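You operate a simulated robot arm through the tools that you are given. There is no shell and no other tool.

You run a simulated robot arm. Do the job below in one go: nothing can be reset, and whatever is moved stays where it is left.

## Task
Brush the crusted tip clean and store it in the free pocket.
Fine: brush back in its pot, slide pushed in, spot welder left off. What is to be rubbed or washed off counts as gone when no trace of it is left.

It is judged by the outcome, as a careful person would: the job done as asked, and still so three seconds after it is handed in. It fails if anything else is knocked over, pushed out of place, dropped, spilled or broken.

## Robot
A 7-joint arm with a two-finger parallel gripper, fixed in place. Base frame: the origin is at the foot of the arm, x ahead of it, y to its left, z up; the work surface is at about z = 0. Units: cm, rad, N and s.
With the tool pointing down near the work surface it reaches from about 24 to 62 cm from the base axis. Its first joint turns from -1.152 to 1.152 rad. Payload 2.6 kg.
Tool frame: the origin (TCP) lies between the finger pads and is the grasp point; the fingertips stand 3 cm ahead of it; z points along the fingers, y is the line along which they close. Largest opening 9.4 cm; finger width 2.8, thickness 1; the body of the gripper, 5 by 9.6 cm, starts 5.5 cm behind the TCP.
Orientation is told as [roll, pitch, yaw] about the base's x, y, z axes, in that order, counted from this pose: with the fingers straight down and closing along the base's y, the tool's x points along the base's -x, its y along +y and its z along -z.

## Interface
- The arm moves only by the tool jog_arm. Its argument "moves" is a list that holds one entry, the list of rows, each a list of 7 numbers: the shift along the tool's x, y, z in units of 30 mm (1.0 is 30 mm), then the turn, a rotation vector about the tool's x, y, z in units of 8 degrees (1.0 is 8 degrees), then the gripper command, from -1 (fully open) to 1 (shut), values between in proportion. In form: [[[x, y, z, ax, ay, az, claw], ...]]. A call has 1 to 20 rows; each row shifts and turns the commanded pose from where the row before left it, along the tool's axes as they then stand. A call with a number of a shift or a turn outside -1 to 1 is refused whole. Rows are played at 5 a second. More than 5 cm and 0.15 rad between two rows, or a gripper value outside its range, and nothing of the call is played. Where a pose cannot be reached the arm comes as near as it can. A force on the tool above 70 N (or 10 N above the force at the start of the call, whichever is more), or a blocked arm, ends the call early, and 0.2 s more pass. The fingers move at their own pace (about 7.2 cm/s each) and stop on an object; they squeeze with about 31 N. The grip force told is the motor's: it shows also when the fingers shut on nothing. Time passes only in rows, and 0.2 s behind the last, so rows that do not move let the fingers close. It gives the time, the measured TCP pose, the force on the tool (base axes), the opening and the grip force at its end, in the units of the frame above (readings bear some noise), with the torque about the TCP (base axes, N m) and any sound that the robot's microphone picked up, and new pictures: "views" is both (left out), scene, wrist or none.
- Cameras (640 x 400 px; columns grow to the right, rows downward): "scene" is fixed at [3.94, 43.65, 56.3]; the picture's right is [-0.73, -0.68, 0.00], its down [-0.40, 0.43, -0.81] and it looks along [0.55, -0.60, -0.58] (base axes); focal length 214 px, centre (320, 200). "wrist" rides on the gripper at [7.6, 1.4, -10.2] in the tool frame; the picture's right is [-0.18, 0.98, 0.00], its down [-0.75, -0.14, -0.64] and it looks along [-0.63, -0.12, 0.77] (tool axes); focal length 243 px, centre (320, 200). There is no depth. A picture from a camera that has moved, and an enlarged one, comes with that camera's place and axes in the base frame and with its lens.
- enlarge(camera, box): a new picture of the part [left, top, right, bottom] of that camera's present view, enlarged. The clock stands still meanwhile.
- sign_off(): hands the job in; it is judged then, once.

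Places have to be worked out from the pictures, the camera data and where the tool is seen. Open the gripper and draw the arm clear of the work before you hand the job in, unless the task says otherwise.

The tools are called after "Call:" by a JSON object that holds its "op" and its "data". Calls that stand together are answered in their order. jog_arm: Moves the arm, as the interface text tells. Its arguments: {"type":"object","properties":{"moves":{"type":"array"},"views":{"type":"string","enum":["both","scene","wrist","none"]}},"required":["moves"]} The other tools are called the same way: enlarge (camera, box) takes an enlarged picture of a part of a camera's view; sign_off () hands the job in.

At the start:

```text
clock: 0.0
tool_pos: [31.35, 17.86, 39.52]
tcp_rot: [0.001, 0.0, -0.001]
force: [0.0, 0.6, -0.7]
wrist_torque: [-0.01, -0.02, 0.0]
opening: 9.4
finger_force: 0.1
```

scene: 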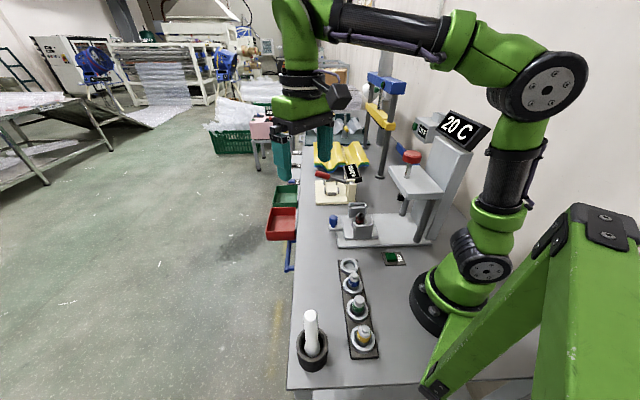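
wrist: 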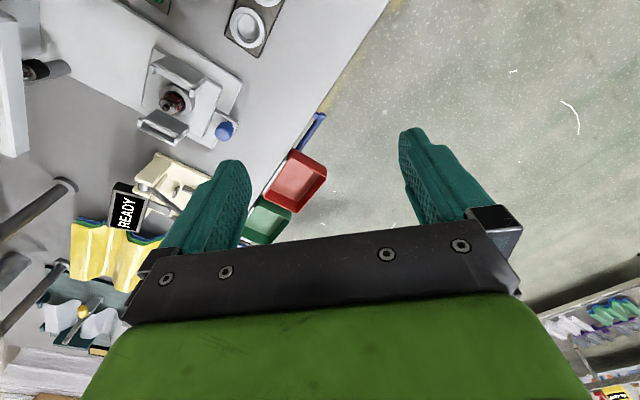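

I'll look closely at the workplace first, enlarging the areas with the pockets, the brush pot, the slide and the welder.

Call:
{"op": "enlarge", "data": {"camera": "scene", "box": [280, 240, 440, 390]}}

Call:
{"op": "enlarge", "data": {"camera": "scene", "box": [310, 110, 490, 270]}}

Call:
{"op": "enlarge", "data": {"camera": "wrist", "box": [0, 0, 320, 200]}}

Call:
{"op": "enlarge", "data": {"camera": "scene", "box": [250, 120, 390, 260]}}

```text
2.67 times, centred on (360, 315) of scene
camera zoom: at [3.94, 43.65, 56.3], right [-0.73, -0.68, 0.0], down [-0.4, 0.43, -0.81], along [0.55, -0.6, -0.58], focal length 572 px, centre (213, -107)
```

zoom: 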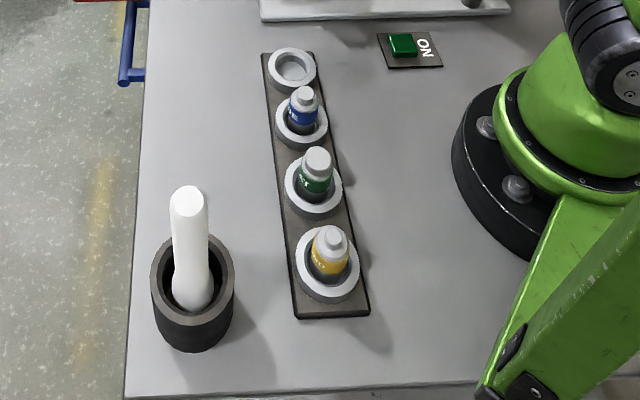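

```text
2.50 times, centred on (400, 190) of scene
camera zoom: at [3.94, 43.65, 56.3], right [-0.73, -0.68, 0.0], down [-0.4, 0.43, -0.81], along [0.55, -0.6, -0.58], focal length 536 px, centre (120, 225)
```

zoom: 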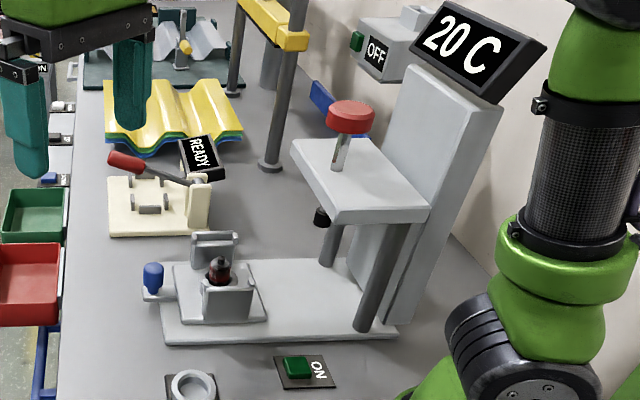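

```text
2.00 times, centred on (160, 100) of wrist
camera zoom: at [23.74, 19.18, 49.87], right [0.18, 0.98, 0.0], down [0.75, -0.14, 0.64], along [0.63, -0.12, -0.77], focal length 485 px, centre (640, 400)
```

zoom: 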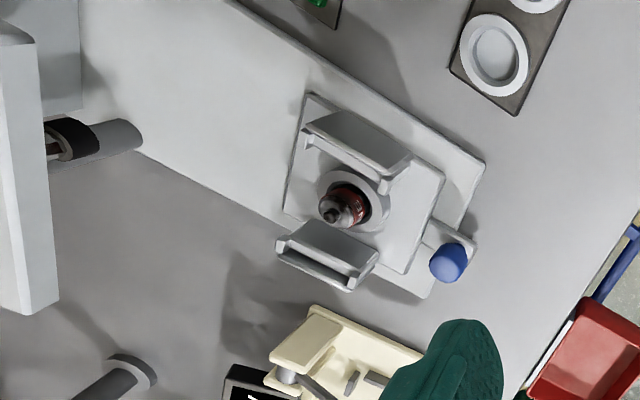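

```text
2.86 times, centred on (320, 190) of scene
camera zoom: at [3.94, 43.65, 56.3], right [-0.73, -0.68, 0.0], down [-0.4, 0.43, -0.81], along [0.55, -0.6, -0.58], focal length 613 px, centre (320, 229)
```

zoom: 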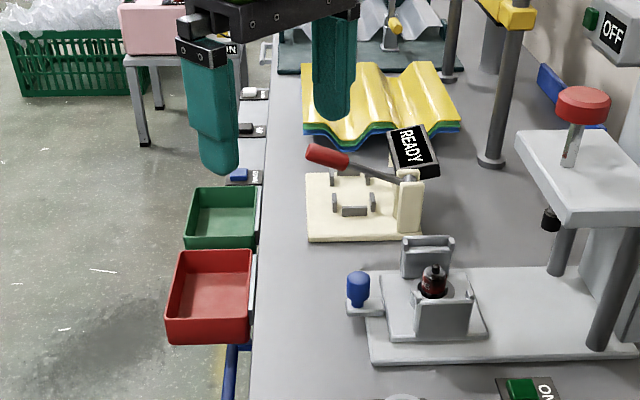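

The crusted tip appears to be the red-collared one with a dark top, in the pulled-out slide around (32.6, -8). The free pocket is near (25, 7), and the brush stands in its pot near (17, 31). I'll move over the middle for a closer wrist view before touching anything.

Call:
{"op": "jog_arm", "data": {"moves": [[[0.223, -0.857, 0.635, 0, 0, 0, -1], [0.223, -0.857, 0.635, 0, 0, 0, -1], [0.223, -0.857, 0.635, 0, 0, 0, -1], [0.223, -0.857, 0.635, 0, 0, 0, -1], [0.223, -0.857, 0.635, 0, 0, 0, -1]]], "views": "both"}}

```text
clock: 1.2
tool_pos: [28.05, 5.08, 30.11]
tcp_rot: [0.002, 0.001, 0.002]
force: [-0.4, 0.4, -0.5]
wrist_torque: [-0.01, -0.02, 0.0]
opening: 9.4
finger_force: 0.1
camera wrist: at [20.38, 6.33, 40.29], right [0.18, 0.98, 0.0], down [0.75, -0.14, 0.64], along [0.63, -0.12, -0.77], focal length 243 px, centre (320, 200)
```

scene: 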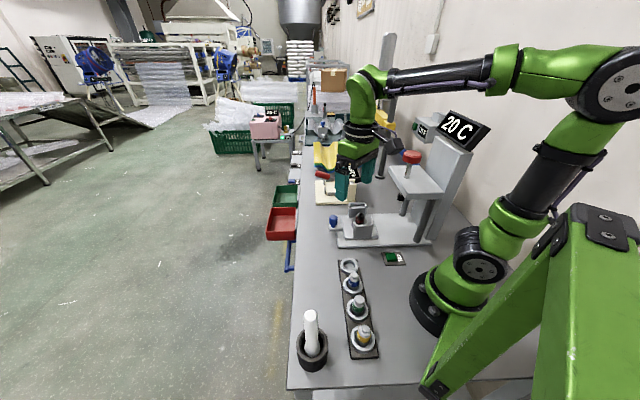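
wrist: 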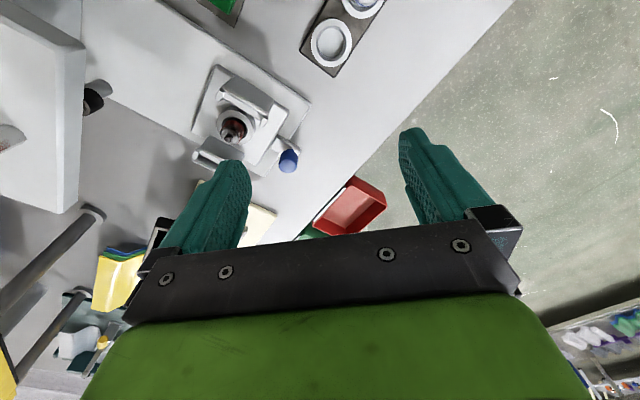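

Call:
{"op": "enlarge", "data": {"camera": "wrist", "box": [160, 0, 400, 150]}}

Call:
{"op": "enlarge", "data": {"camera": "wrist", "box": [170, 50, 330, 190]}}

Call:
{"op": "enlarge", "data": {"camera": "scene", "box": [310, 180, 430, 270]}}

Call:
{"op": "enlarge", "data": {"camera": "scene", "box": [380, 90, 500, 170]}}

```text
2.67 times, centred on (280, 75) of wrist
camera zoom: at [20.38, 6.33, 40.29], right [0.18, 0.98, 0.0], down [0.75, -0.14, 0.64], along [0.63, -0.12, -0.77], focal length 647 px, centre (427, 533)
```

zoom: 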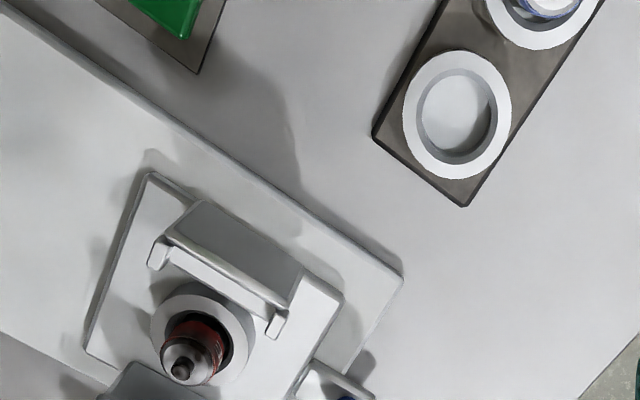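

```text
2.86 times, centred on (250, 120) of wrist
camera zoom: at [20.38, 6.33, 40.29], right [0.18, 0.98, 0.0], down [0.75, -0.14, 0.64], along [0.63, -0.12, -0.77], focal length 693 px, centre (520, 429)
```

zoom: 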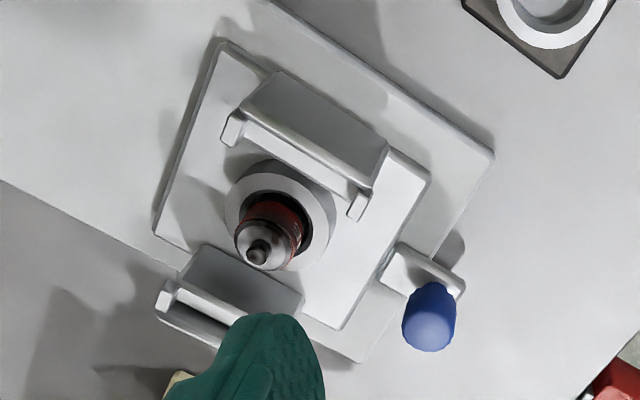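

```text
4.44 times, centred on (370, 225) of scene
camera zoom: at [3.94, 43.65, 56.3], right [-0.73, -0.68, 0.0], down [-0.4, 0.43, -0.81], along [0.55, -0.6, -0.58], focal length 953 px, centre (98, 89)
```

zoom: 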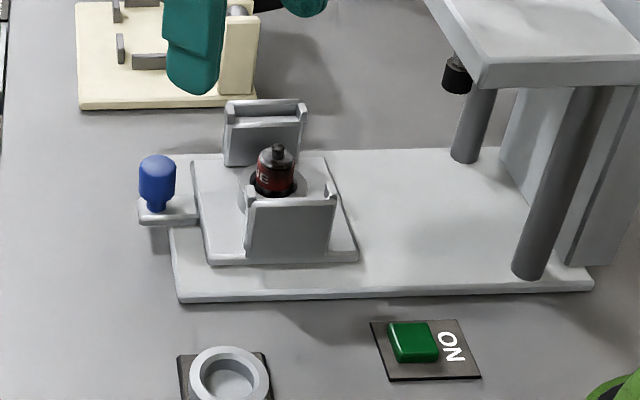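

```text
5.00 times, centred on (440, 130) of scene
camera zoom: at [3.94, 43.65, 56.3], right [-0.73, -0.68, 0.0], down [-0.4, 0.43, -0.81], along [0.55, -0.6, -0.58], focal length 1072 px, centre (-280, 550)
```

zoom: 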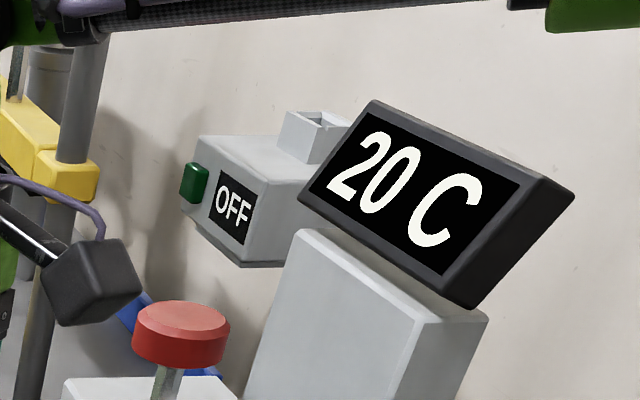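

Call:
{"op": "enlarge", "data": {"camera": "scene", "box": [240, 90, 340, 190]}}

Call:
{"op": "enlarge", "data": {"camera": "scene", "box": [370, 235, 430, 275]}}

Call:
{"op": "enlarge", "data": {"camera": "scene", "box": [300, 120, 400, 190]}}

Call:
{"op": "enlarge", "data": {"camera": "scene", "box": [290, 290, 390, 370]}}

```text
4.00 times, centred on (290, 140) of scene
camera zoom: at [3.94, 43.65, 56.3], right [-0.73, -0.68, 0.0], down [-0.4, 0.43, -0.81], along [0.55, -0.6, -0.58], focal length 858 px, centre (440, 440)
```

zoom: 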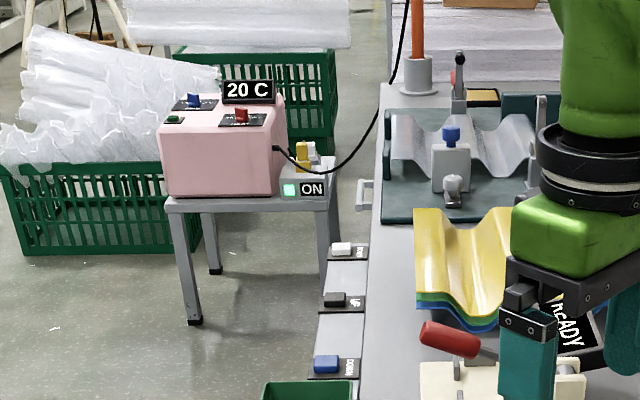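

```text
10.00 times, centred on (400, 255) of scene
camera zoom: at [3.94, 43.65, 56.3], right [-0.73, -0.68, 0.0], down [-0.4, 0.43, -0.81], along [0.55, -0.6, -0.58], focal length 2145 px, centre (-480, -350)
```

zoom: 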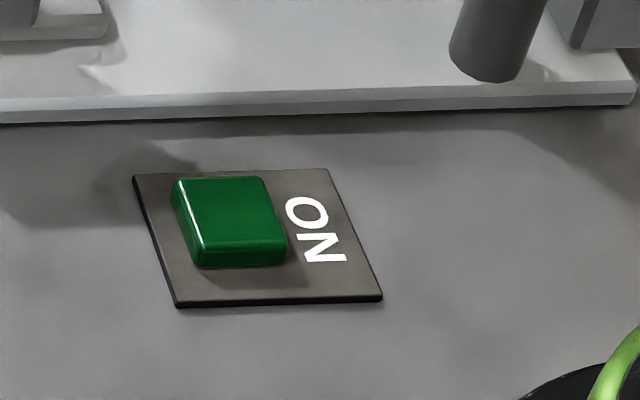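

```text
5.71 times, centred on (350, 155) of scene
camera zoom: at [3.94, 43.65, 56.3], right [-0.73, -0.68, 0.0], down [-0.4, 0.43, -0.81], along [0.55, -0.6, -0.58], focal length 1226 px, centre (149, 457)
```

zoom: 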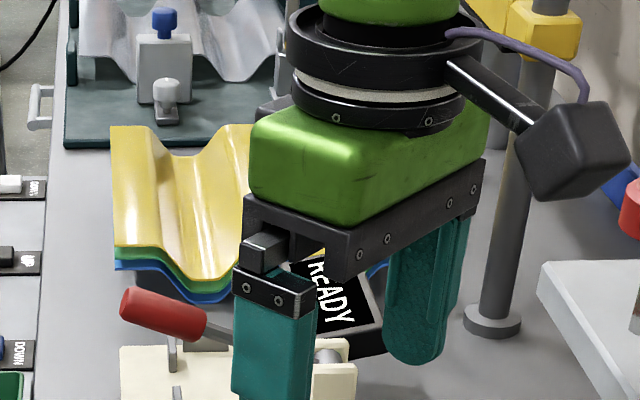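

```text
5.00 times, centred on (340, 330) of scene
camera zoom: at [3.94, 43.65, 56.3], right [-0.73, -0.68, 0.0], down [-0.4, 0.43, -0.81], along [0.55, -0.6, -0.58], focal length 1072 px, centre (220, -450)
```

zoom: 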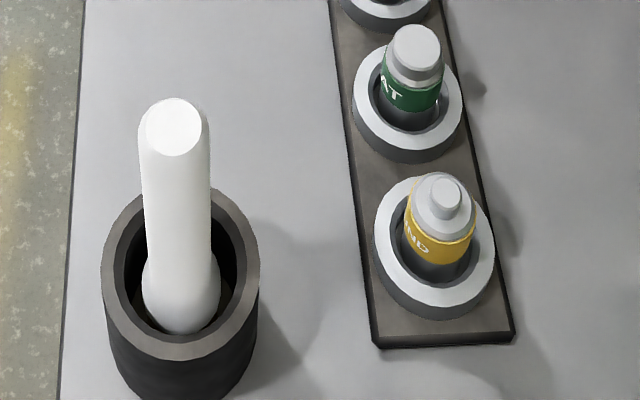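

The gauge shows 20 C, the box lamp by the welder reads OFF, and the green "ON" push-button sits next to the rack, so I'll stay away from that button. The slide and rack lie about 45° to the base axes, with the tip nose near (33.3, -9.6, 8). I'll go above the tip with the gripper turned to match and look at it closely.

Call:
{"op": "jog_arm", "data": {"moves": [[[-0.35, -0.98, 0.3, 0, 0, 0, -1], [-0.35, -0.98, 0.3, 0, 0, 0, -1], [-0.35, -0.98, 0.3, 0, 0, 0, -1], [-0.35, -0.98, 0.3, 0, 0, 0, -1], [-0.35, -0.98, 0.3, 0, 0, 0, -1], [0, 0, 0, 0, 0, 0.958, -1], [0, 0, 0, 0, 0, 0.958, -1], [0, 0, 0, 0, 0, 0.958, -1], [0, 0, 0, 0, 0, 0.958, -1], [0, 0, 0, 0, 0, 0.958, -1], [0, 0, 0, 0, 0, 0.958, -1]]], "views": "both"}}

```text
clock: 3.6
tool_pos: [33.23, -9.67, 25.65]
tcp_rot: [0.0, 0.0, -0.805]
force: [0.1, -0.1, -0.9]
wrist_torque: [0.01, -0.01, 0.02]
opening: 9.4
finger_force: 0.1
camera wrist: at [28.99, -3.33, 35.86], right [0.84, 0.55, 0.0], down [0.42, -0.64, 0.64], along [0.35, -0.54, -0.77], focal length 243 px, centre (320, 200)
```

scene: 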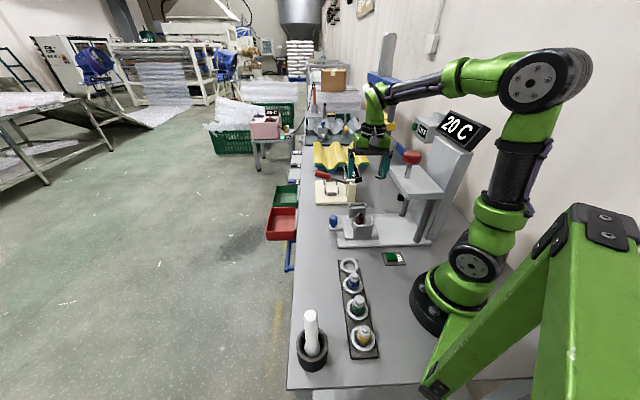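
wrist: 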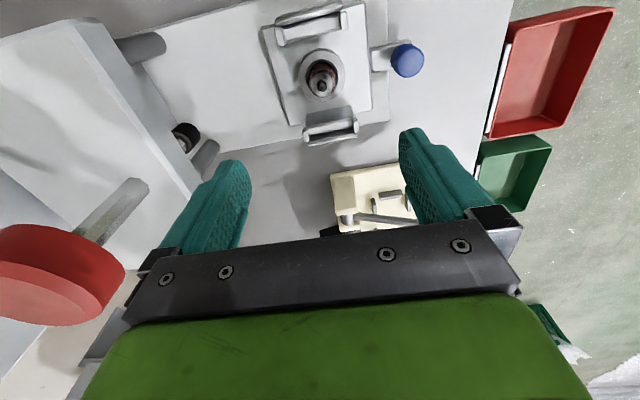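

Call:
{"op": "enlarge", "data": {"camera": "wrist", "box": [240, 0, 440, 150]}}

Call:
{"op": "enlarge", "data": {"camera": "wrist", "box": [290, 50, 354, 100]}}

Call:
{"op": "enlarge", "data": {"camera": "scene", "box": [340, 195, 390, 245]}}

Call:
{"op": "enlarge", "data": {"camera": "wrist", "box": [0, 0, 240, 200]}}

```text
2.67 times, centred on (340, 75) of wrist
camera zoom: at [28.99, -3.33, 35.86], right [0.84, 0.55, 0.0], down [0.42, -0.64, 0.64], along [0.35, -0.54, -0.77], focal length 647 px, centre (267, 533)
```

zoom: 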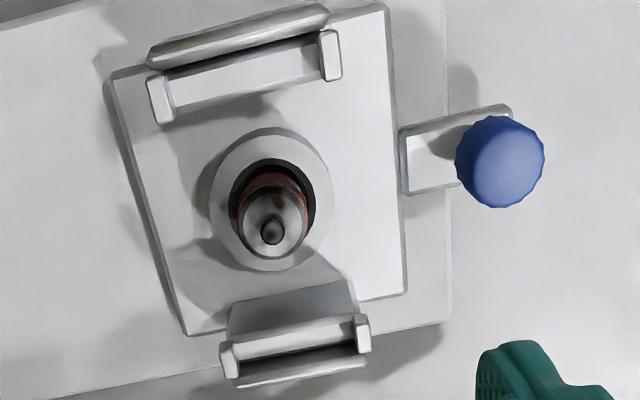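

```text
8.00 times, centred on (322, 75) of wrist
camera zoom: at [28.99, -3.33, 35.86], right [0.84, 0.55, 0.0], down [0.42, -0.64, 0.64], along [0.35, -0.54, -0.77], focal length 1941 px, centre (304, 1200)
```

zoom: 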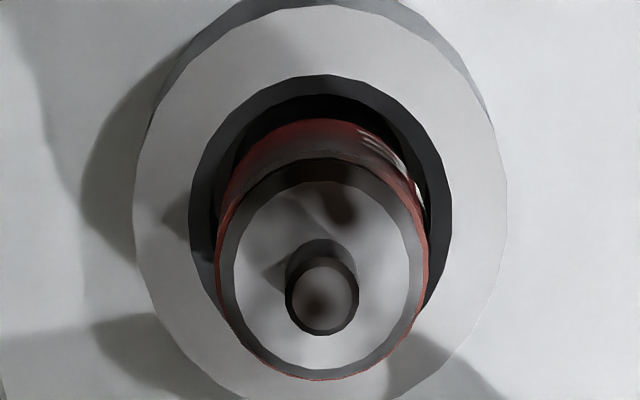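

```text
8.00 times, centred on (365, 220) of scene
camera zoom: at [3.94, 43.65, 56.3], right [-0.73, -0.68, 0.0], down [-0.4, 0.43, -0.81], along [0.55, -0.6, -0.58], focal length 1716 px, centre (-40, 40)
```

zoom: 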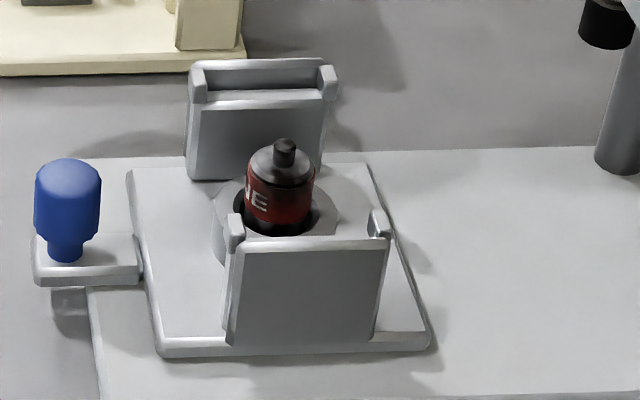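

```text
2.00 times, centred on (120, 100) of wrist
camera zoom: at [28.99, -3.33, 35.86], right [0.84, 0.55, 0.0], down [0.42, -0.64, 0.64], along [0.35, -0.54, -0.77], focal length 485 px, centre (720, 400)
```

zoom: 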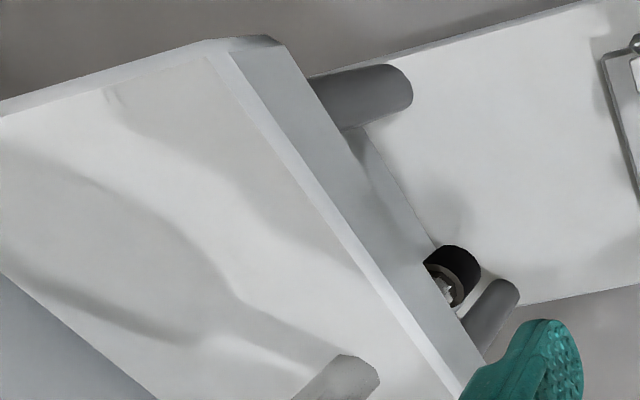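

The red tip is labelled like "...NE" and has dark crust on its nose and shoulder. The brackets leave about 8 cm of room, and the knob is near (40, -2.6, 5). Next I turn back to yaw 0 and move above the brush pot, staying high, to look down at the brush.

Call:
{"op": "jog_arm", "data": {"moves": [[[0, 0, -0.2, 0, 0, -0.96, -1], [0, 0, -0.2, 0, 0, -0.96, -1], [0, 0, 0, 0, 0, -0.96, -1], [0, 0, 0, 0, 0, -0.96, -1], [0, 0, 0, 0, 0, -0.96, -1], [0, 0, 0, 0, 0, -0.96, -1], [0.379, 0.9755, -0.08, 0, 0, 0, -1], [0.379, 0.9755, -0.08, 0, 0, 0, -1], [0.379, 0.9755, -0.08, 0, 0, 0, -1], [0.379, 0.9755, -0.08, 0, 0, 0, -1], [0.379, 0.9755, -0.08, 0, 0, 0, -1], [0.379, 0.9755, -0.08, 0, 0, 0, -1], [0.379, 0.9755, -0.08, 0, 0, 0, -1], [0.379, 0.9755, -0.08, 0, 0, 0, -1], [0.379, 0.9755, -0.08, 0, 0, 0, -1], [0.379, 0.9755, -0.08, 0, 0, 0, -1], [0.379, 0.9755, -0.08, 0, 0, 0, -1], [0.379, 0.9755, -0.08, 0, 0, 0, -1], [0.379, 0.9755, -0.08, 0, 0, 0, -1], [0.379, 0.9755, -0.08, 0, 0, 0, -1]]], "views": "both"}}

```text
clock: 7.8
tool_pos: [17.37, 31.39, 30.16]
tcp_rot: [0.0, 0.0, 0.002]
force: [0.2, -0.7, -0.2]
wrist_torque: [-0.01, 0.0, 0.0]
opening: 9.41
finger_force: 0.2
camera wrist: at [9.56, 32.77, 40.38], right [0.18, 0.98, 0.0], down [0.75, -0.14, 0.64], along [0.63, -0.12, -0.77], focal length 243 px, centre (320, 200)
```

scene: 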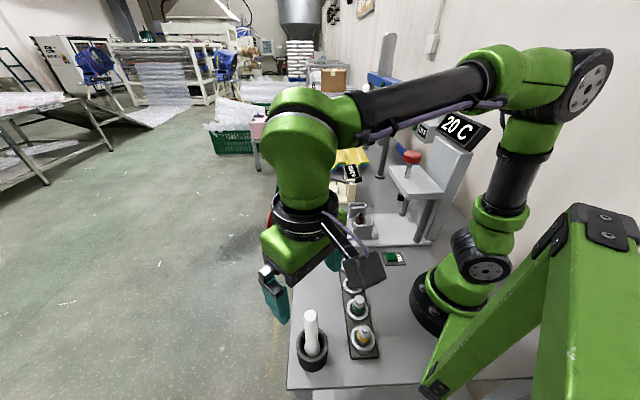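
wrist: 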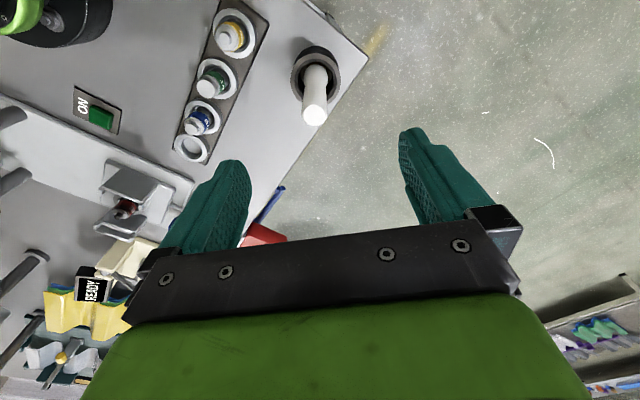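

Call:
{"op": "enlarge", "data": {"camera": "wrist", "box": [270, 30, 370, 130]}}

Call:
{"op": "enlarge", "data": {"camera": "wrist", "box": [160, 0, 260, 165]}}

```text
4.00 times, centred on (320, 80) of wrist
camera zoom: at [9.56, 32.77, 40.38], right [0.18, 0.98, 0.0], down [0.75, -0.14, 0.64], along [0.63, -0.12, -0.77], focal length 970 px, centre (320, 680)
```

zoom: 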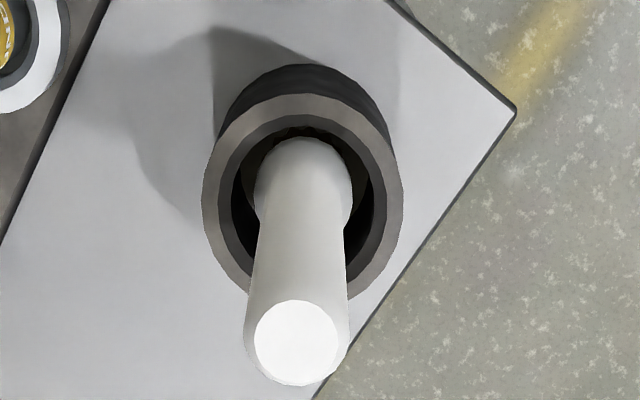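

```text
2.42 times, centred on (210, 82) of wrist
camera zoom: at [9.56, 32.77, 40.38], right [0.18, 0.98, 0.0], down [0.75, -0.14, 0.64], along [0.63, -0.12, -0.77], focal length 588 px, centre (587, 485)
```

zoom: 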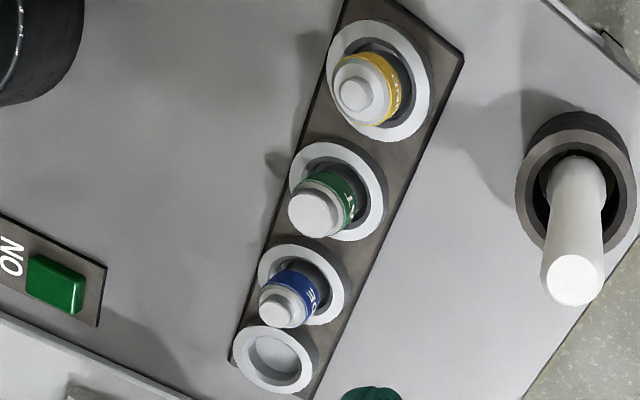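

The brush handle stands upright at about (17.4, 30.8). It is roughly 2.3 cm thick with its top near z 18–19, and the pot rim is near z 6–7. I'll lower the open gripper around the handle and check before closing.

Call:
{"op": "jog_arm", "data": {"moves": [[[0, -0.034, 0.87, 0, 0, 0, -1], [0, -0.034, 0.87, 0, 0, 0, -1], [0, -0.034, 0.87, 0, 0, 0, -1], [0, -0.034, 0.87, 0, 0, 0, -1], [0, -0.034, 0.87, 0, 0, 0, -1], [0, -0.034, 0.87, 0, 0, 0, -1], [0, 0, 0, 0, 0, 0, -1]]], "views": "both"}}

```text
clock: 9.4
tool_pos: [17.13, 30.68, 14.54]
tcp_rot: [-0.001, -0.001, 0.002]
force: [0.6, 0.8, -0.7]
wrist_torque: [-0.02, 0.01, -0.02]
opening: 9.4
finger_force: 0.1
camera wrist: at [9.51, 31.96, 24.74], right [0.18, 0.98, 0.0], down [0.75, -0.14, 0.64], along [0.63, -0.12, -0.77], focal length 243 px, centre (320, 200)
```

scene: 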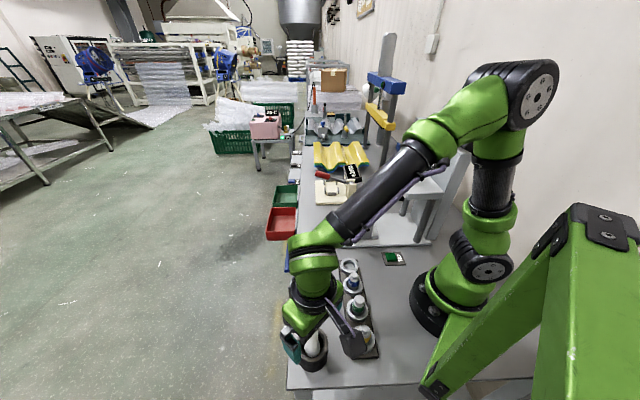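
wrist: 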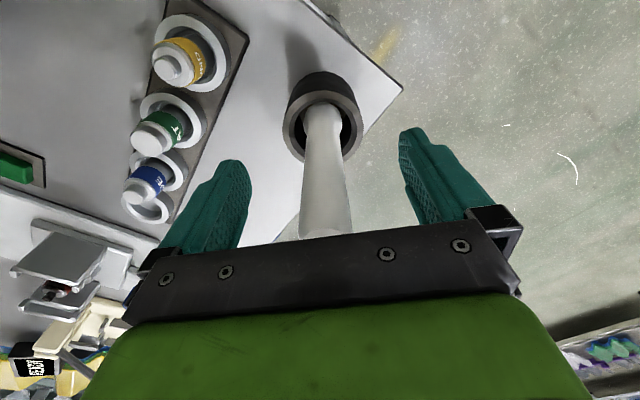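

The handle is centred between the fingers and clear of the palm. I close the gripper on it.

Call:
{"op": "jog_arm", "data": {"moves": [[[-0.07, 0, 0, 0, 0, 0, -1], [0, 0, 0, 0, 0, 0, 1], [0, 0, 0, 0, 0, 0, 1], [0, 0, 0, 0, 0, 0, 1], [0, 0, 0, 0, 0, 0, 1], [0, 0, 0, 0, 0, 0, 1]]], "views": "wrist"}}

```text
clock: 10.8
tool_pos: [17.37, 30.73, 14.55]
tcp_rot: [0.001, -0.001, 0.002]
force: [0.2, 0.7, 0.8]
wrist_torque: [0.04, 0.02, -0.01]
opening: 2.54
finger_force: 31.3
camera wrist: at [9.76, 32.0, 24.79], right [0.18, 0.98, 0.0], down [0.75, -0.14, 0.64], along [0.63, -0.12, -0.77], focal length 243 px, centre (320, 200)
```

wrist: 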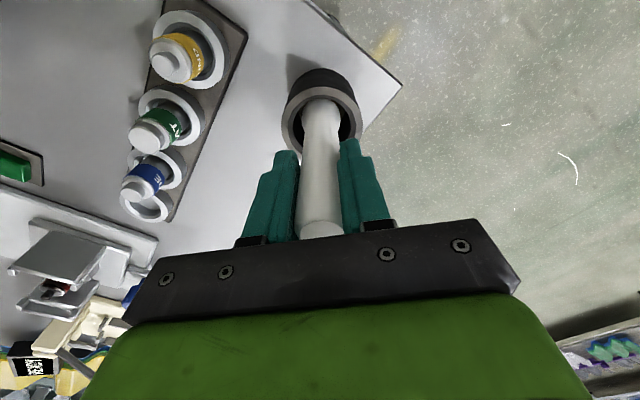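

The brush is gripped (opening 2.54 cm, 31 N). I lift it straight up out of the pot.

Call:
{"op": "jog_arm", "data": {"moves": [[[0, 0, -0.6, 0, 0, 0, 1], [0, 0, -0.8, 0, 0, 0, 1], [0, 0, -0.8, 0, 0, 0, 1], [0, 0, -0.8, 0, 0, 0, 1], [0, 0, -0.8, 0, 0, 0, 1], [0, 0, -0.8, 0, 0, 0, 1], [0, 0, -0.8, 0, 0, 0, 1]]], "views": "both"}}

```text
clock: 12.4
tool_pos: [17.48, 30.77, 30.74]
tcp_rot: [0.0, 0.001, 0.002]
force: [0.7, 0.3, -0.4]
wrist_torque: [0.02, 0.04, -0.01]
opening: 2.52
finger_force: 30.7
camera wrist: at [9.82, 32.04, 40.99], right [0.18, 0.98, 0.0], down [0.75, -0.14, 0.64], along [0.63, -0.12, -0.77], focal length 243 px, centre (320, 200)
```

scene: 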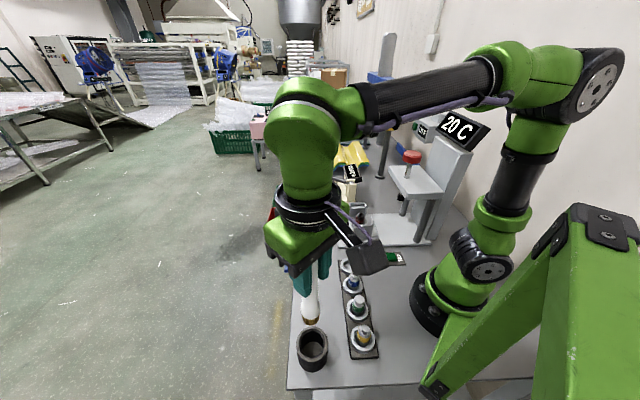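
wrist: 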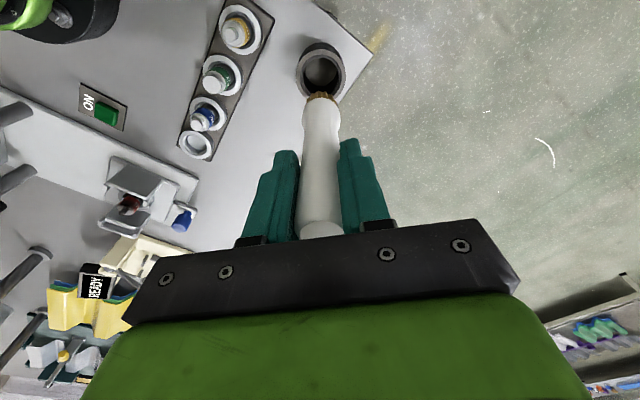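

Call:
{"op": "enlarge", "data": {"camera": "scene", "box": [280, 270, 350, 380]}}

Call:
{"op": "enlarge", "data": {"camera": "wrist", "box": [280, 30, 370, 130]}}

```text
3.64 times, centred on (315, 325) of scene
camera zoom: at [3.94, 43.65, 56.3], right [-0.73, -0.68, 0.0], down [-0.4, 0.43, -0.81], along [0.55, -0.6, -0.58], focal length 780 px, centre (338, -254)
```

zoom: 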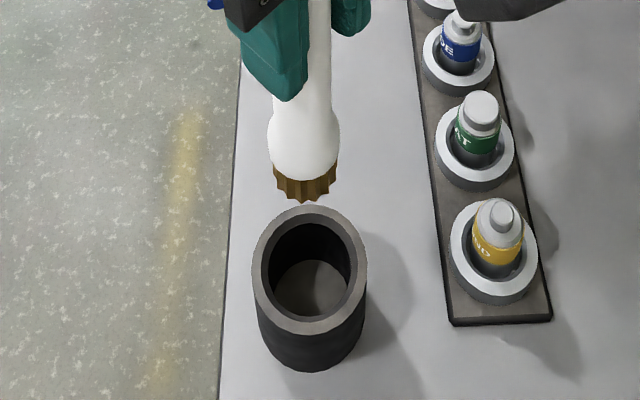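

```text
4.00 times, centred on (325, 80) of wrist
camera zoom: at [9.82, 32.04, 40.99], right [0.18, 0.98, 0.0], down [0.75, -0.14, 0.64], along [0.63, -0.12, -0.77], focal length 970 px, centre (300, 680)
```

zoom: 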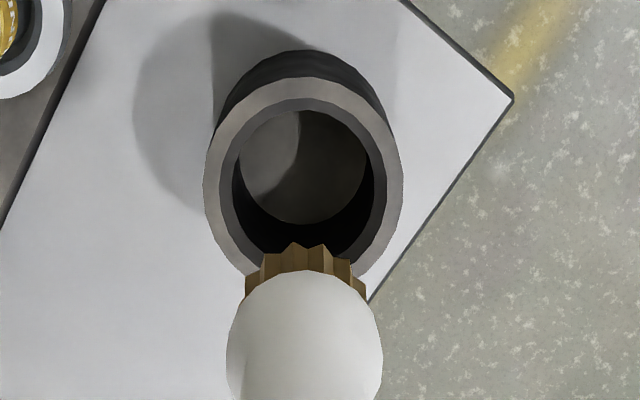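

The bristles are a short brown ring, about 14 cm below the TCP and pointing down. I carry the brush at this height to above the tip at about (33.3, -9.6).

Call:
{"op": "jog_arm", "data": {"moves": [[[-0.377, -0.962, 0, 0, 0, 0, 1], [-0.377, -0.962, 0, 0, 0, 0, 1], [-0.377, -0.962, 0, 0, 0, 0, 1], [-0.377, -0.962, 0, 0, 0, 0, 1], [-0.377, -0.962, 0, 0, 0, 0, 1], [-0.377, -0.962, 0, 0, 0, 0, 1], [-0.377, -0.962, 0, 0, 0, 0, 1], [-0.377, -0.962, 0, 0, 0, 0, 1], [-0.377, -0.962, 0, 0, 0, 0, 1], [-0.377, -0.962, 0, 0, 0, 0, 1], [-0.377, -0.962, 0, 0, 0, 0, 1], [-0.377, -0.962, 0, 0, 0, 0, 1], [-0.377, -0.962, 0, 0, 0, 0, 1], [-0.377, -0.962, 0, 0, 0, 0, 1], [0, 0, 0.8, 0, 0, 0, 1], [0, 0, 0.8, 0, 0, 0, 1], [0, 0, 0, 0, 0, 0, 1]]], "views": "both"}}

```text
clock: 16.0
tool_pos: [33.27, -9.85, 25.89]
tcp_rot: [0.001, -0.001, 0.002]
force: [-0.2, 0.0, -1.1]
wrist_torque: [0.01, 0.05, -0.02]
opening: 2.55
finger_force: 30.9
camera wrist: at [25.6, -8.47, 36.1], right [0.18, 0.98, 0.0], down [0.75, -0.14, 0.64], along [0.63, -0.12, -0.77], focal length 243 px, centre (320, 200)
```

scene: 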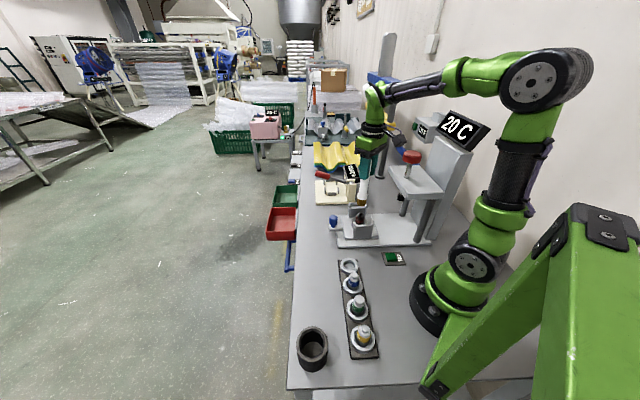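
wrist: 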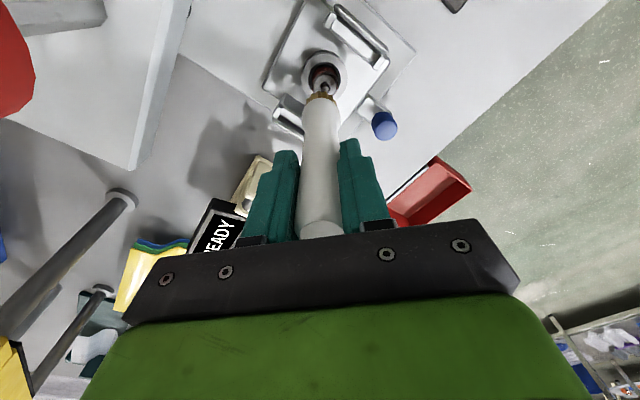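

Call:
{"op": "enlarge", "data": {"camera": "wrist", "box": [290, 40, 360, 110]}}

Call:
{"op": "enlarge", "data": {"camera": "scene", "box": [330, 170, 400, 240]}}

```text
5.71 times, centred on (325, 75) of wrist
camera zoom: at [25.6, -8.47, 36.1], right [0.18, 0.98, 0.0], down [0.75, -0.14, 0.64], along [0.63, -0.12, -0.77], focal length 1386 px, centre (291, 914)
```

zoom: 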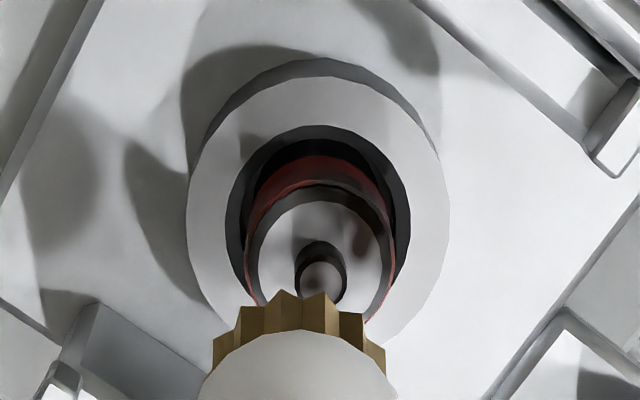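

```text
5.71 times, centred on (365, 205) of scene
camera zoom: at [3.94, 43.65, 56.3], right [-0.73, -0.68, 0.0], down [-0.4, 0.43, -0.81], along [0.55, -0.6, -0.58], focal length 1226 px, centre (63, 171)
```

zoom: 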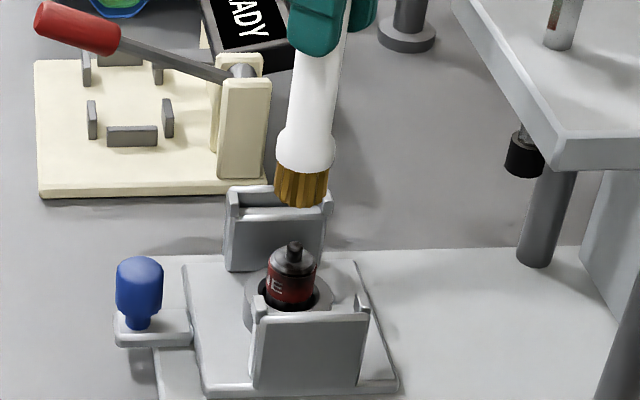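

The nose is about 3 cm below the bristles, centred near (33.05, -9.3, 8.9), so the brush is off by roughly 0.5 cm in y. I correct that sideways and lower to just above contact.

Call:
{"op": "jog_arm", "data": {"moves": [[[0.06, 0.18, 0.2, 0, 0, 0, 1], [0, 0, 0.2, 0, 0, 0, 1], [0, 0, 0.2, 0, 0, 0, 1], [0, 0, 0.15, 0, 0, 0, 1], [0, 0, 0, 0, 0, 0, 1]]], "views": "both"}}

Call:
{"op": "enlarge", "data": {"camera": "scene", "box": [330, 170, 400, 240]}}

Call:
{"op": "enlarge", "data": {"camera": "wrist", "box": [290, 40, 360, 110]}}

```text
clock: 17.2
tool_pos: [33.24, -9.27, 23.49]
tcp_rot: [0.0, -0.002, 0.002]
force: [-0.7, 0.3, -1.4]
wrist_torque: [0.02, 0.01, -0.02]
opening: 2.56
finger_force: 31.4
camera wrist: at [25.52, -7.94, 33.79], right [0.18, 0.98, 0.0], down [0.75, -0.14, 0.64], along [0.63, -0.12, -0.77], focal length 243 px, centre (320, 200)
```

scene: 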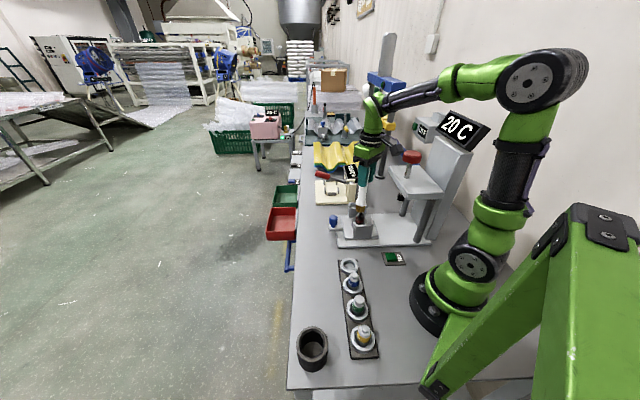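
wrist: 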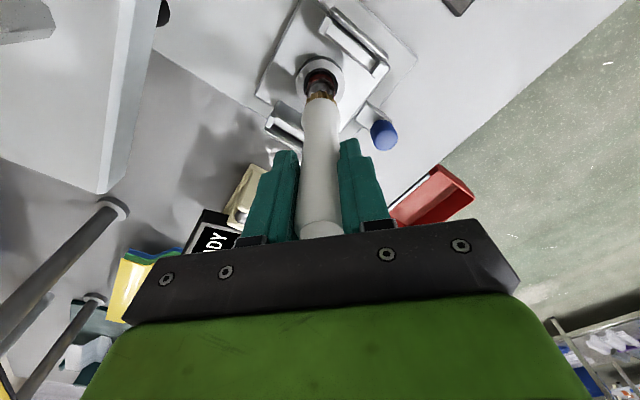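

```text
5.71 times, centred on (365, 205) of scene
camera zoom: at [3.94, 43.65, 56.3], right [-0.73, -0.68, 0.0], down [-0.4, 0.43, -0.81], along [0.55, -0.6, -0.58], focal length 1226 px, centre (63, 171)
```

zoom: 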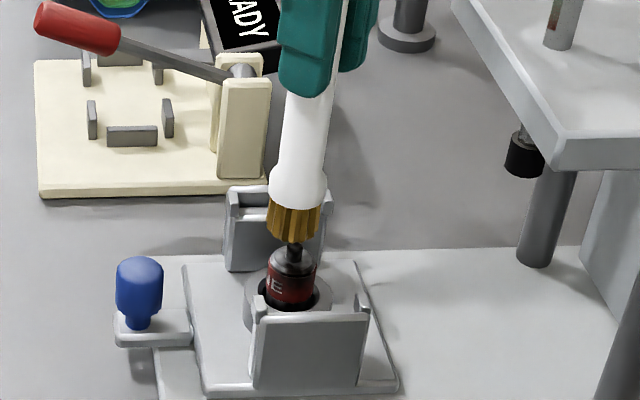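

```text
5.71 times, centred on (325, 75) of wrist
camera zoom: at [25.52, -7.94, 33.79], right [0.18, 0.98, 0.0], down [0.75, -0.14, 0.64], along [0.63, -0.12, -0.77], focal length 1386 px, centre (291, 914)
```

zoom: 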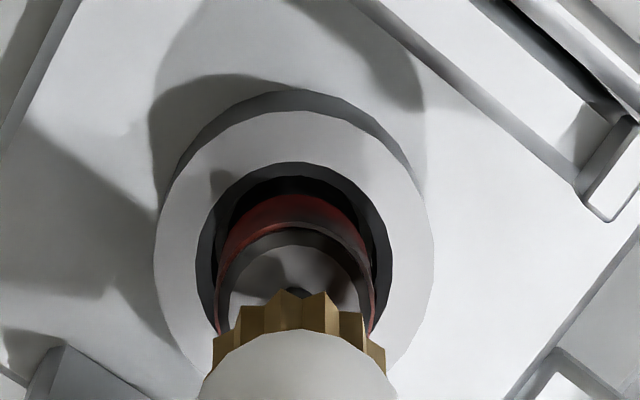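

The bristles hang just above the nose and are well aligned. I step down in small increments and watch the force.

Call:
{"op": "jog_arm", "data": {"moves": [[[0.05, 0, 0.07, 0, 0, 0, 1], [0, 0, 0.07, 0, 0, 0, 1], [0, 0, 0, 0, 0, 0, 1]]], "views": "none"}}

Call:
{"op": "jog_arm", "data": {"moves": [[[0, 0, 0.07, 0, 0, 0, 1], [0, 0, 0.05, 0, 0, 0, 1], [0, 0, 0, 0, 0, 0, 1]]], "views": "scene"}}

Call:
{"op": "enlarge", "data": {"camera": "scene", "box": [330, 170, 400, 240]}}

```text
clock: 18.0
tool_pos: [33.0, -9.31, 23.1]
tcp_rot: [0.001, 0.001, 0.001]
force: [0.3, 0.0, -1.0]
wrist_torque: [0.01, 0.0, 0.04]
opening: 2.57
finger_force: 31.3
```

```text
clock: 18.8
tool_pos: [33.07, -9.27, 22.87]
tcp_rot: [0.001, 0.0, 0.002]
force: [-0.4, -0.8, -0.8]
wrist_torque: [-0.05, 0.0, -0.01]
opening: 2.55
finger_force: 30.9
```

scene: 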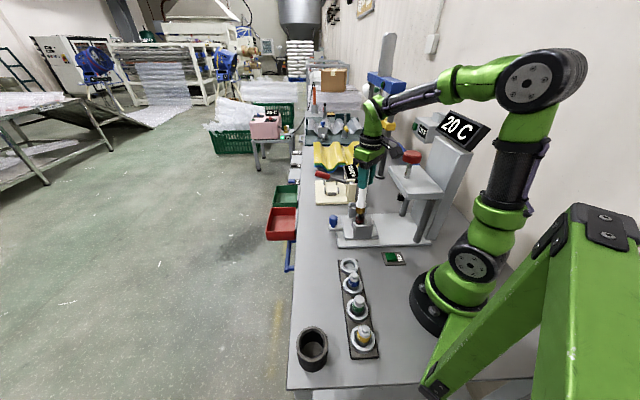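

```text
5.71 times, centred on (365, 205) of scene
camera zoom: at [3.94, 43.65, 56.3], right [-0.73, -0.68, 0.0], down [-0.4, 0.43, -0.81], along [0.55, -0.6, -0.58], focal length 1226 px, centre (63, 171)
```

zoom: 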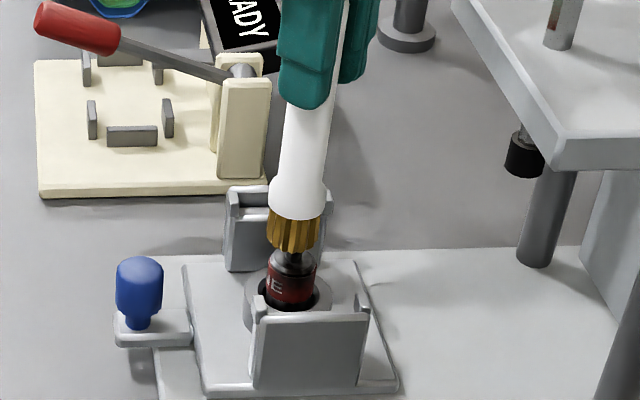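

There is no contact force yet although the bristles are about level with the nose. I keep lowering in small steps.

Call:
{"op": "jog_arm", "data": {"moves": [[[0, 0, 0.06, 0, 0, 0, 1], [0, 0, 0, 0, 0, 0, 1]]], "views": "none"}}

Call:
{"op": "jog_arm", "data": {"moves": [[[0, 0, 0.06, 0, 0, 0, 1], [0, 0, 0, 0, 0, 0, 1]]], "views": "none"}}

Call:
{"op": "jog_arm", "data": {"moves": [[[0, 0, 0.06, 0, 0, 0, 1], [0, 0, 0, 0, 0, 0, 1]]], "views": "wrist"}}

Call:
{"op": "enlarge", "data": {"camera": "scene", "box": [330, 170, 400, 240]}}

```text
clock: 19.4
tool_pos: [33.0, -9.09, 22.6]
tcp_rot: [0.001, 0.0, 0.002]
force: [0.1, -1.4, 0.0]
wrist_torque: [0.01, -0.01, -0.01]
opening: 2.56
finger_force: 31.1
```

```text
clock: 20.0
tool_pos: [33.03, -9.15, 22.49]
tcp_rot: [0.001, -0.005, 0.002]
force: [-0.4, 1.2, 17.9]
wrist_torque: [0.13, 0.06, 0.04]
opening: 2.55
finger_force: 30.9
```

```text
clock: 20.6
tool_pos: [33.06, -9.17, 22.25]
tcp_rot: [0.0, -0.003, 0.002]
force: [1.3, 1.0, 21.4]
wrist_torque: [0.15, -0.29, 0.05]
opening: 2.51
finger_force: 31.1
camera wrist: at [25.44, -7.88, 32.59], right [0.18, 0.98, 0.0], down [0.75, -0.14, 0.64], along [0.63, -0.12, -0.76], focal length 243 px, centre (320, 200)
```

wrist: 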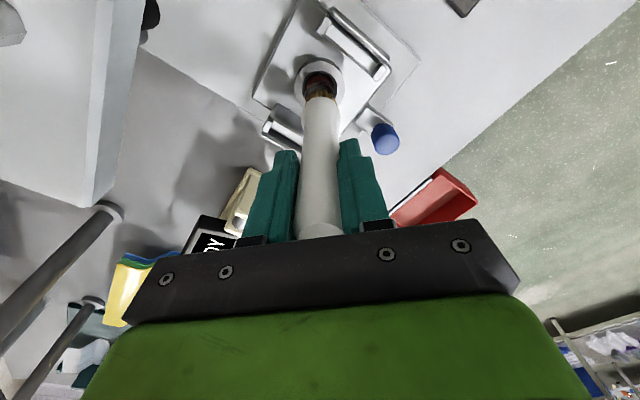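

```text
5.71 times, centred on (365, 205) of scene
camera zoom: at [3.93, 43.65, 56.3], right [-0.73, -0.68, 0.0], down [-0.4, 0.43, -0.81], along [0.55, -0.6, -0.58], focal length 1226 px, centre (63, 171)
```

zoom: 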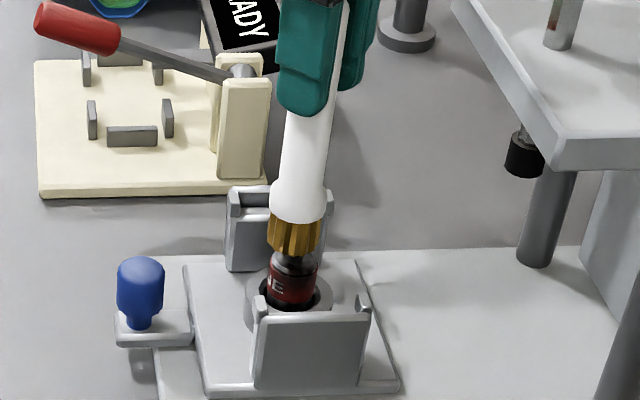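

Contact with the nose gives about 20 N up. I ease off slightly and make short scrubbing strokes across it, then check.

Call:
{"op": "jog_arm", "data": {"moves": [[[0, 0, -0.03, 0, 0, 0, 1], [0.2, 0, 0, 0, 0, 0, 1], [-0.2, 0, 0, 0, 0, 0, 1], [-0.2, 0, 0, 0, 0, 0, 1], [0.2, 0, 0, 0, 0, 0, 1], [0, 0.2, 0, 0, 0, 0, 1], [0, -0.2, 0, 0, 0, 0, 1], [0, -0.2, 0, 0, 0, 0, 1], [0, 0.2, 0, 0, 0, 0, 1]]], "views": "scene"}}

Call:
{"op": "enlarge", "data": {"camera": "scene", "box": [330, 170, 400, 240]}}

```text
clock: 22.6
tool_pos: [33.06, -9.2, 22.31]
tcp_rot: [0.0, -0.001, 0.001]
force: [0.0, 0.0, -0.8]
wrist_torque: [-0.01, -0.01, -0.03]
opening: 2.53
finger_force: 31.0
```

scene: 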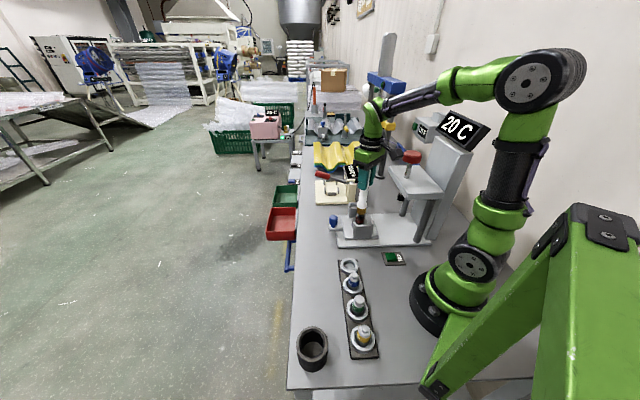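

```text
5.71 times, centred on (365, 205) of scene
camera zoom: at [3.94, 43.65, 56.3], right [-0.73, -0.68, 0.0], down [-0.4, 0.43, -0.81], along [0.55, -0.6, -0.58], focal length 1226 px, centre (63, 171)
```

zoom: 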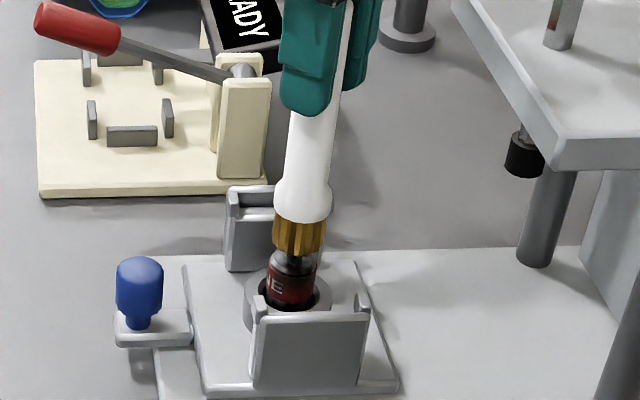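

The force has gone to zero, so the brush slid up slightly in the grip. I lift a few centimetres to compare the tip with before.

Call:
{"op": "jog_arm", "data": {"moves": [[[0, 0, -0.6, 0, 0, 0, 1], [0, 0, -0.6, 0, 0, 0, 1], [0, 0, 0, 0, 0, 0, 1]]], "views": "wrist"}}

Call:
{"op": "enlarge", "data": {"camera": "scene", "box": [350, 200, 380, 230]}}

Call:
{"op": "enlarge", "data": {"camera": "wrist", "box": [300, 50, 350, 105]}}

```text
clock: 23.4
tool_pos: [33.04, -9.22, 25.95]
tcp_rot: [0.001, 0.002, 0.001]
force: [0.6, -0.9, -1.1]
wrist_torque: [0.02, -0.02, 0.03]
opening: 2.49
finger_force: 31.1
camera wrist: at [25.39, -7.99, 36.21], right [0.18, 0.98, 0.0], down [0.75, -0.14, 0.64], along [0.63, -0.12, -0.77], focal length 243 px, centre (320, 200)
```

wrist: 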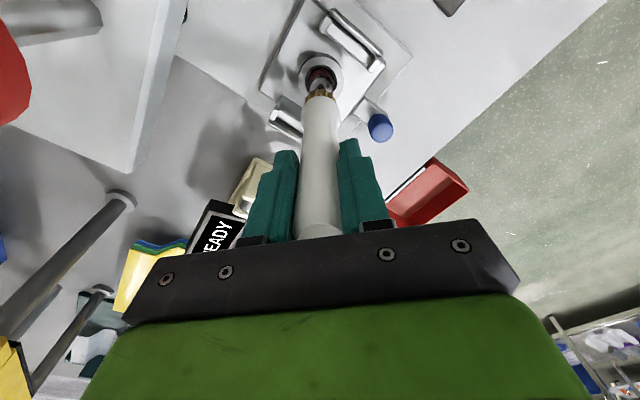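

```text
13.33 times, centred on (365, 215) of scene
camera zoom: at [3.94, 43.65, 56.3], right [-0.73, -0.68, 0.0], down [-0.4, 0.43, -0.81], along [0.55, -0.6, -0.58], focal length 2860 px, centre (-280, 0)
```

zoom: 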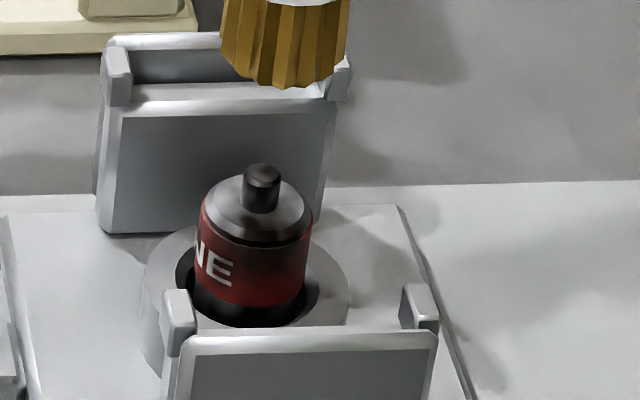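

```text
7.27 times, centred on (325, 78) of wrist
camera zoom: at [25.39, -7.99, 36.21], right [0.18, 0.98, 0.0], down [0.75, -0.14, 0.64], along [0.63, -0.12, -0.77], focal length 1764 px, centre (284, 1091)
```

zoom: 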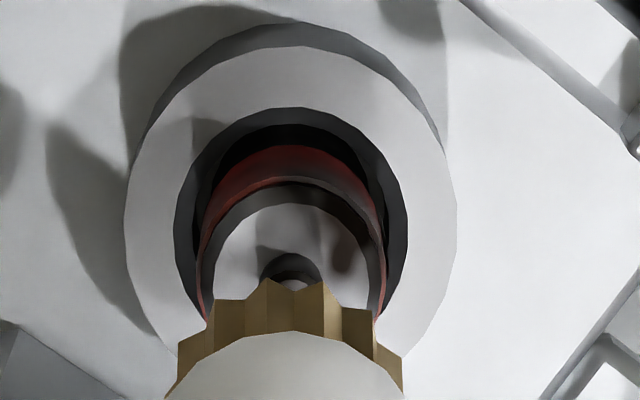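

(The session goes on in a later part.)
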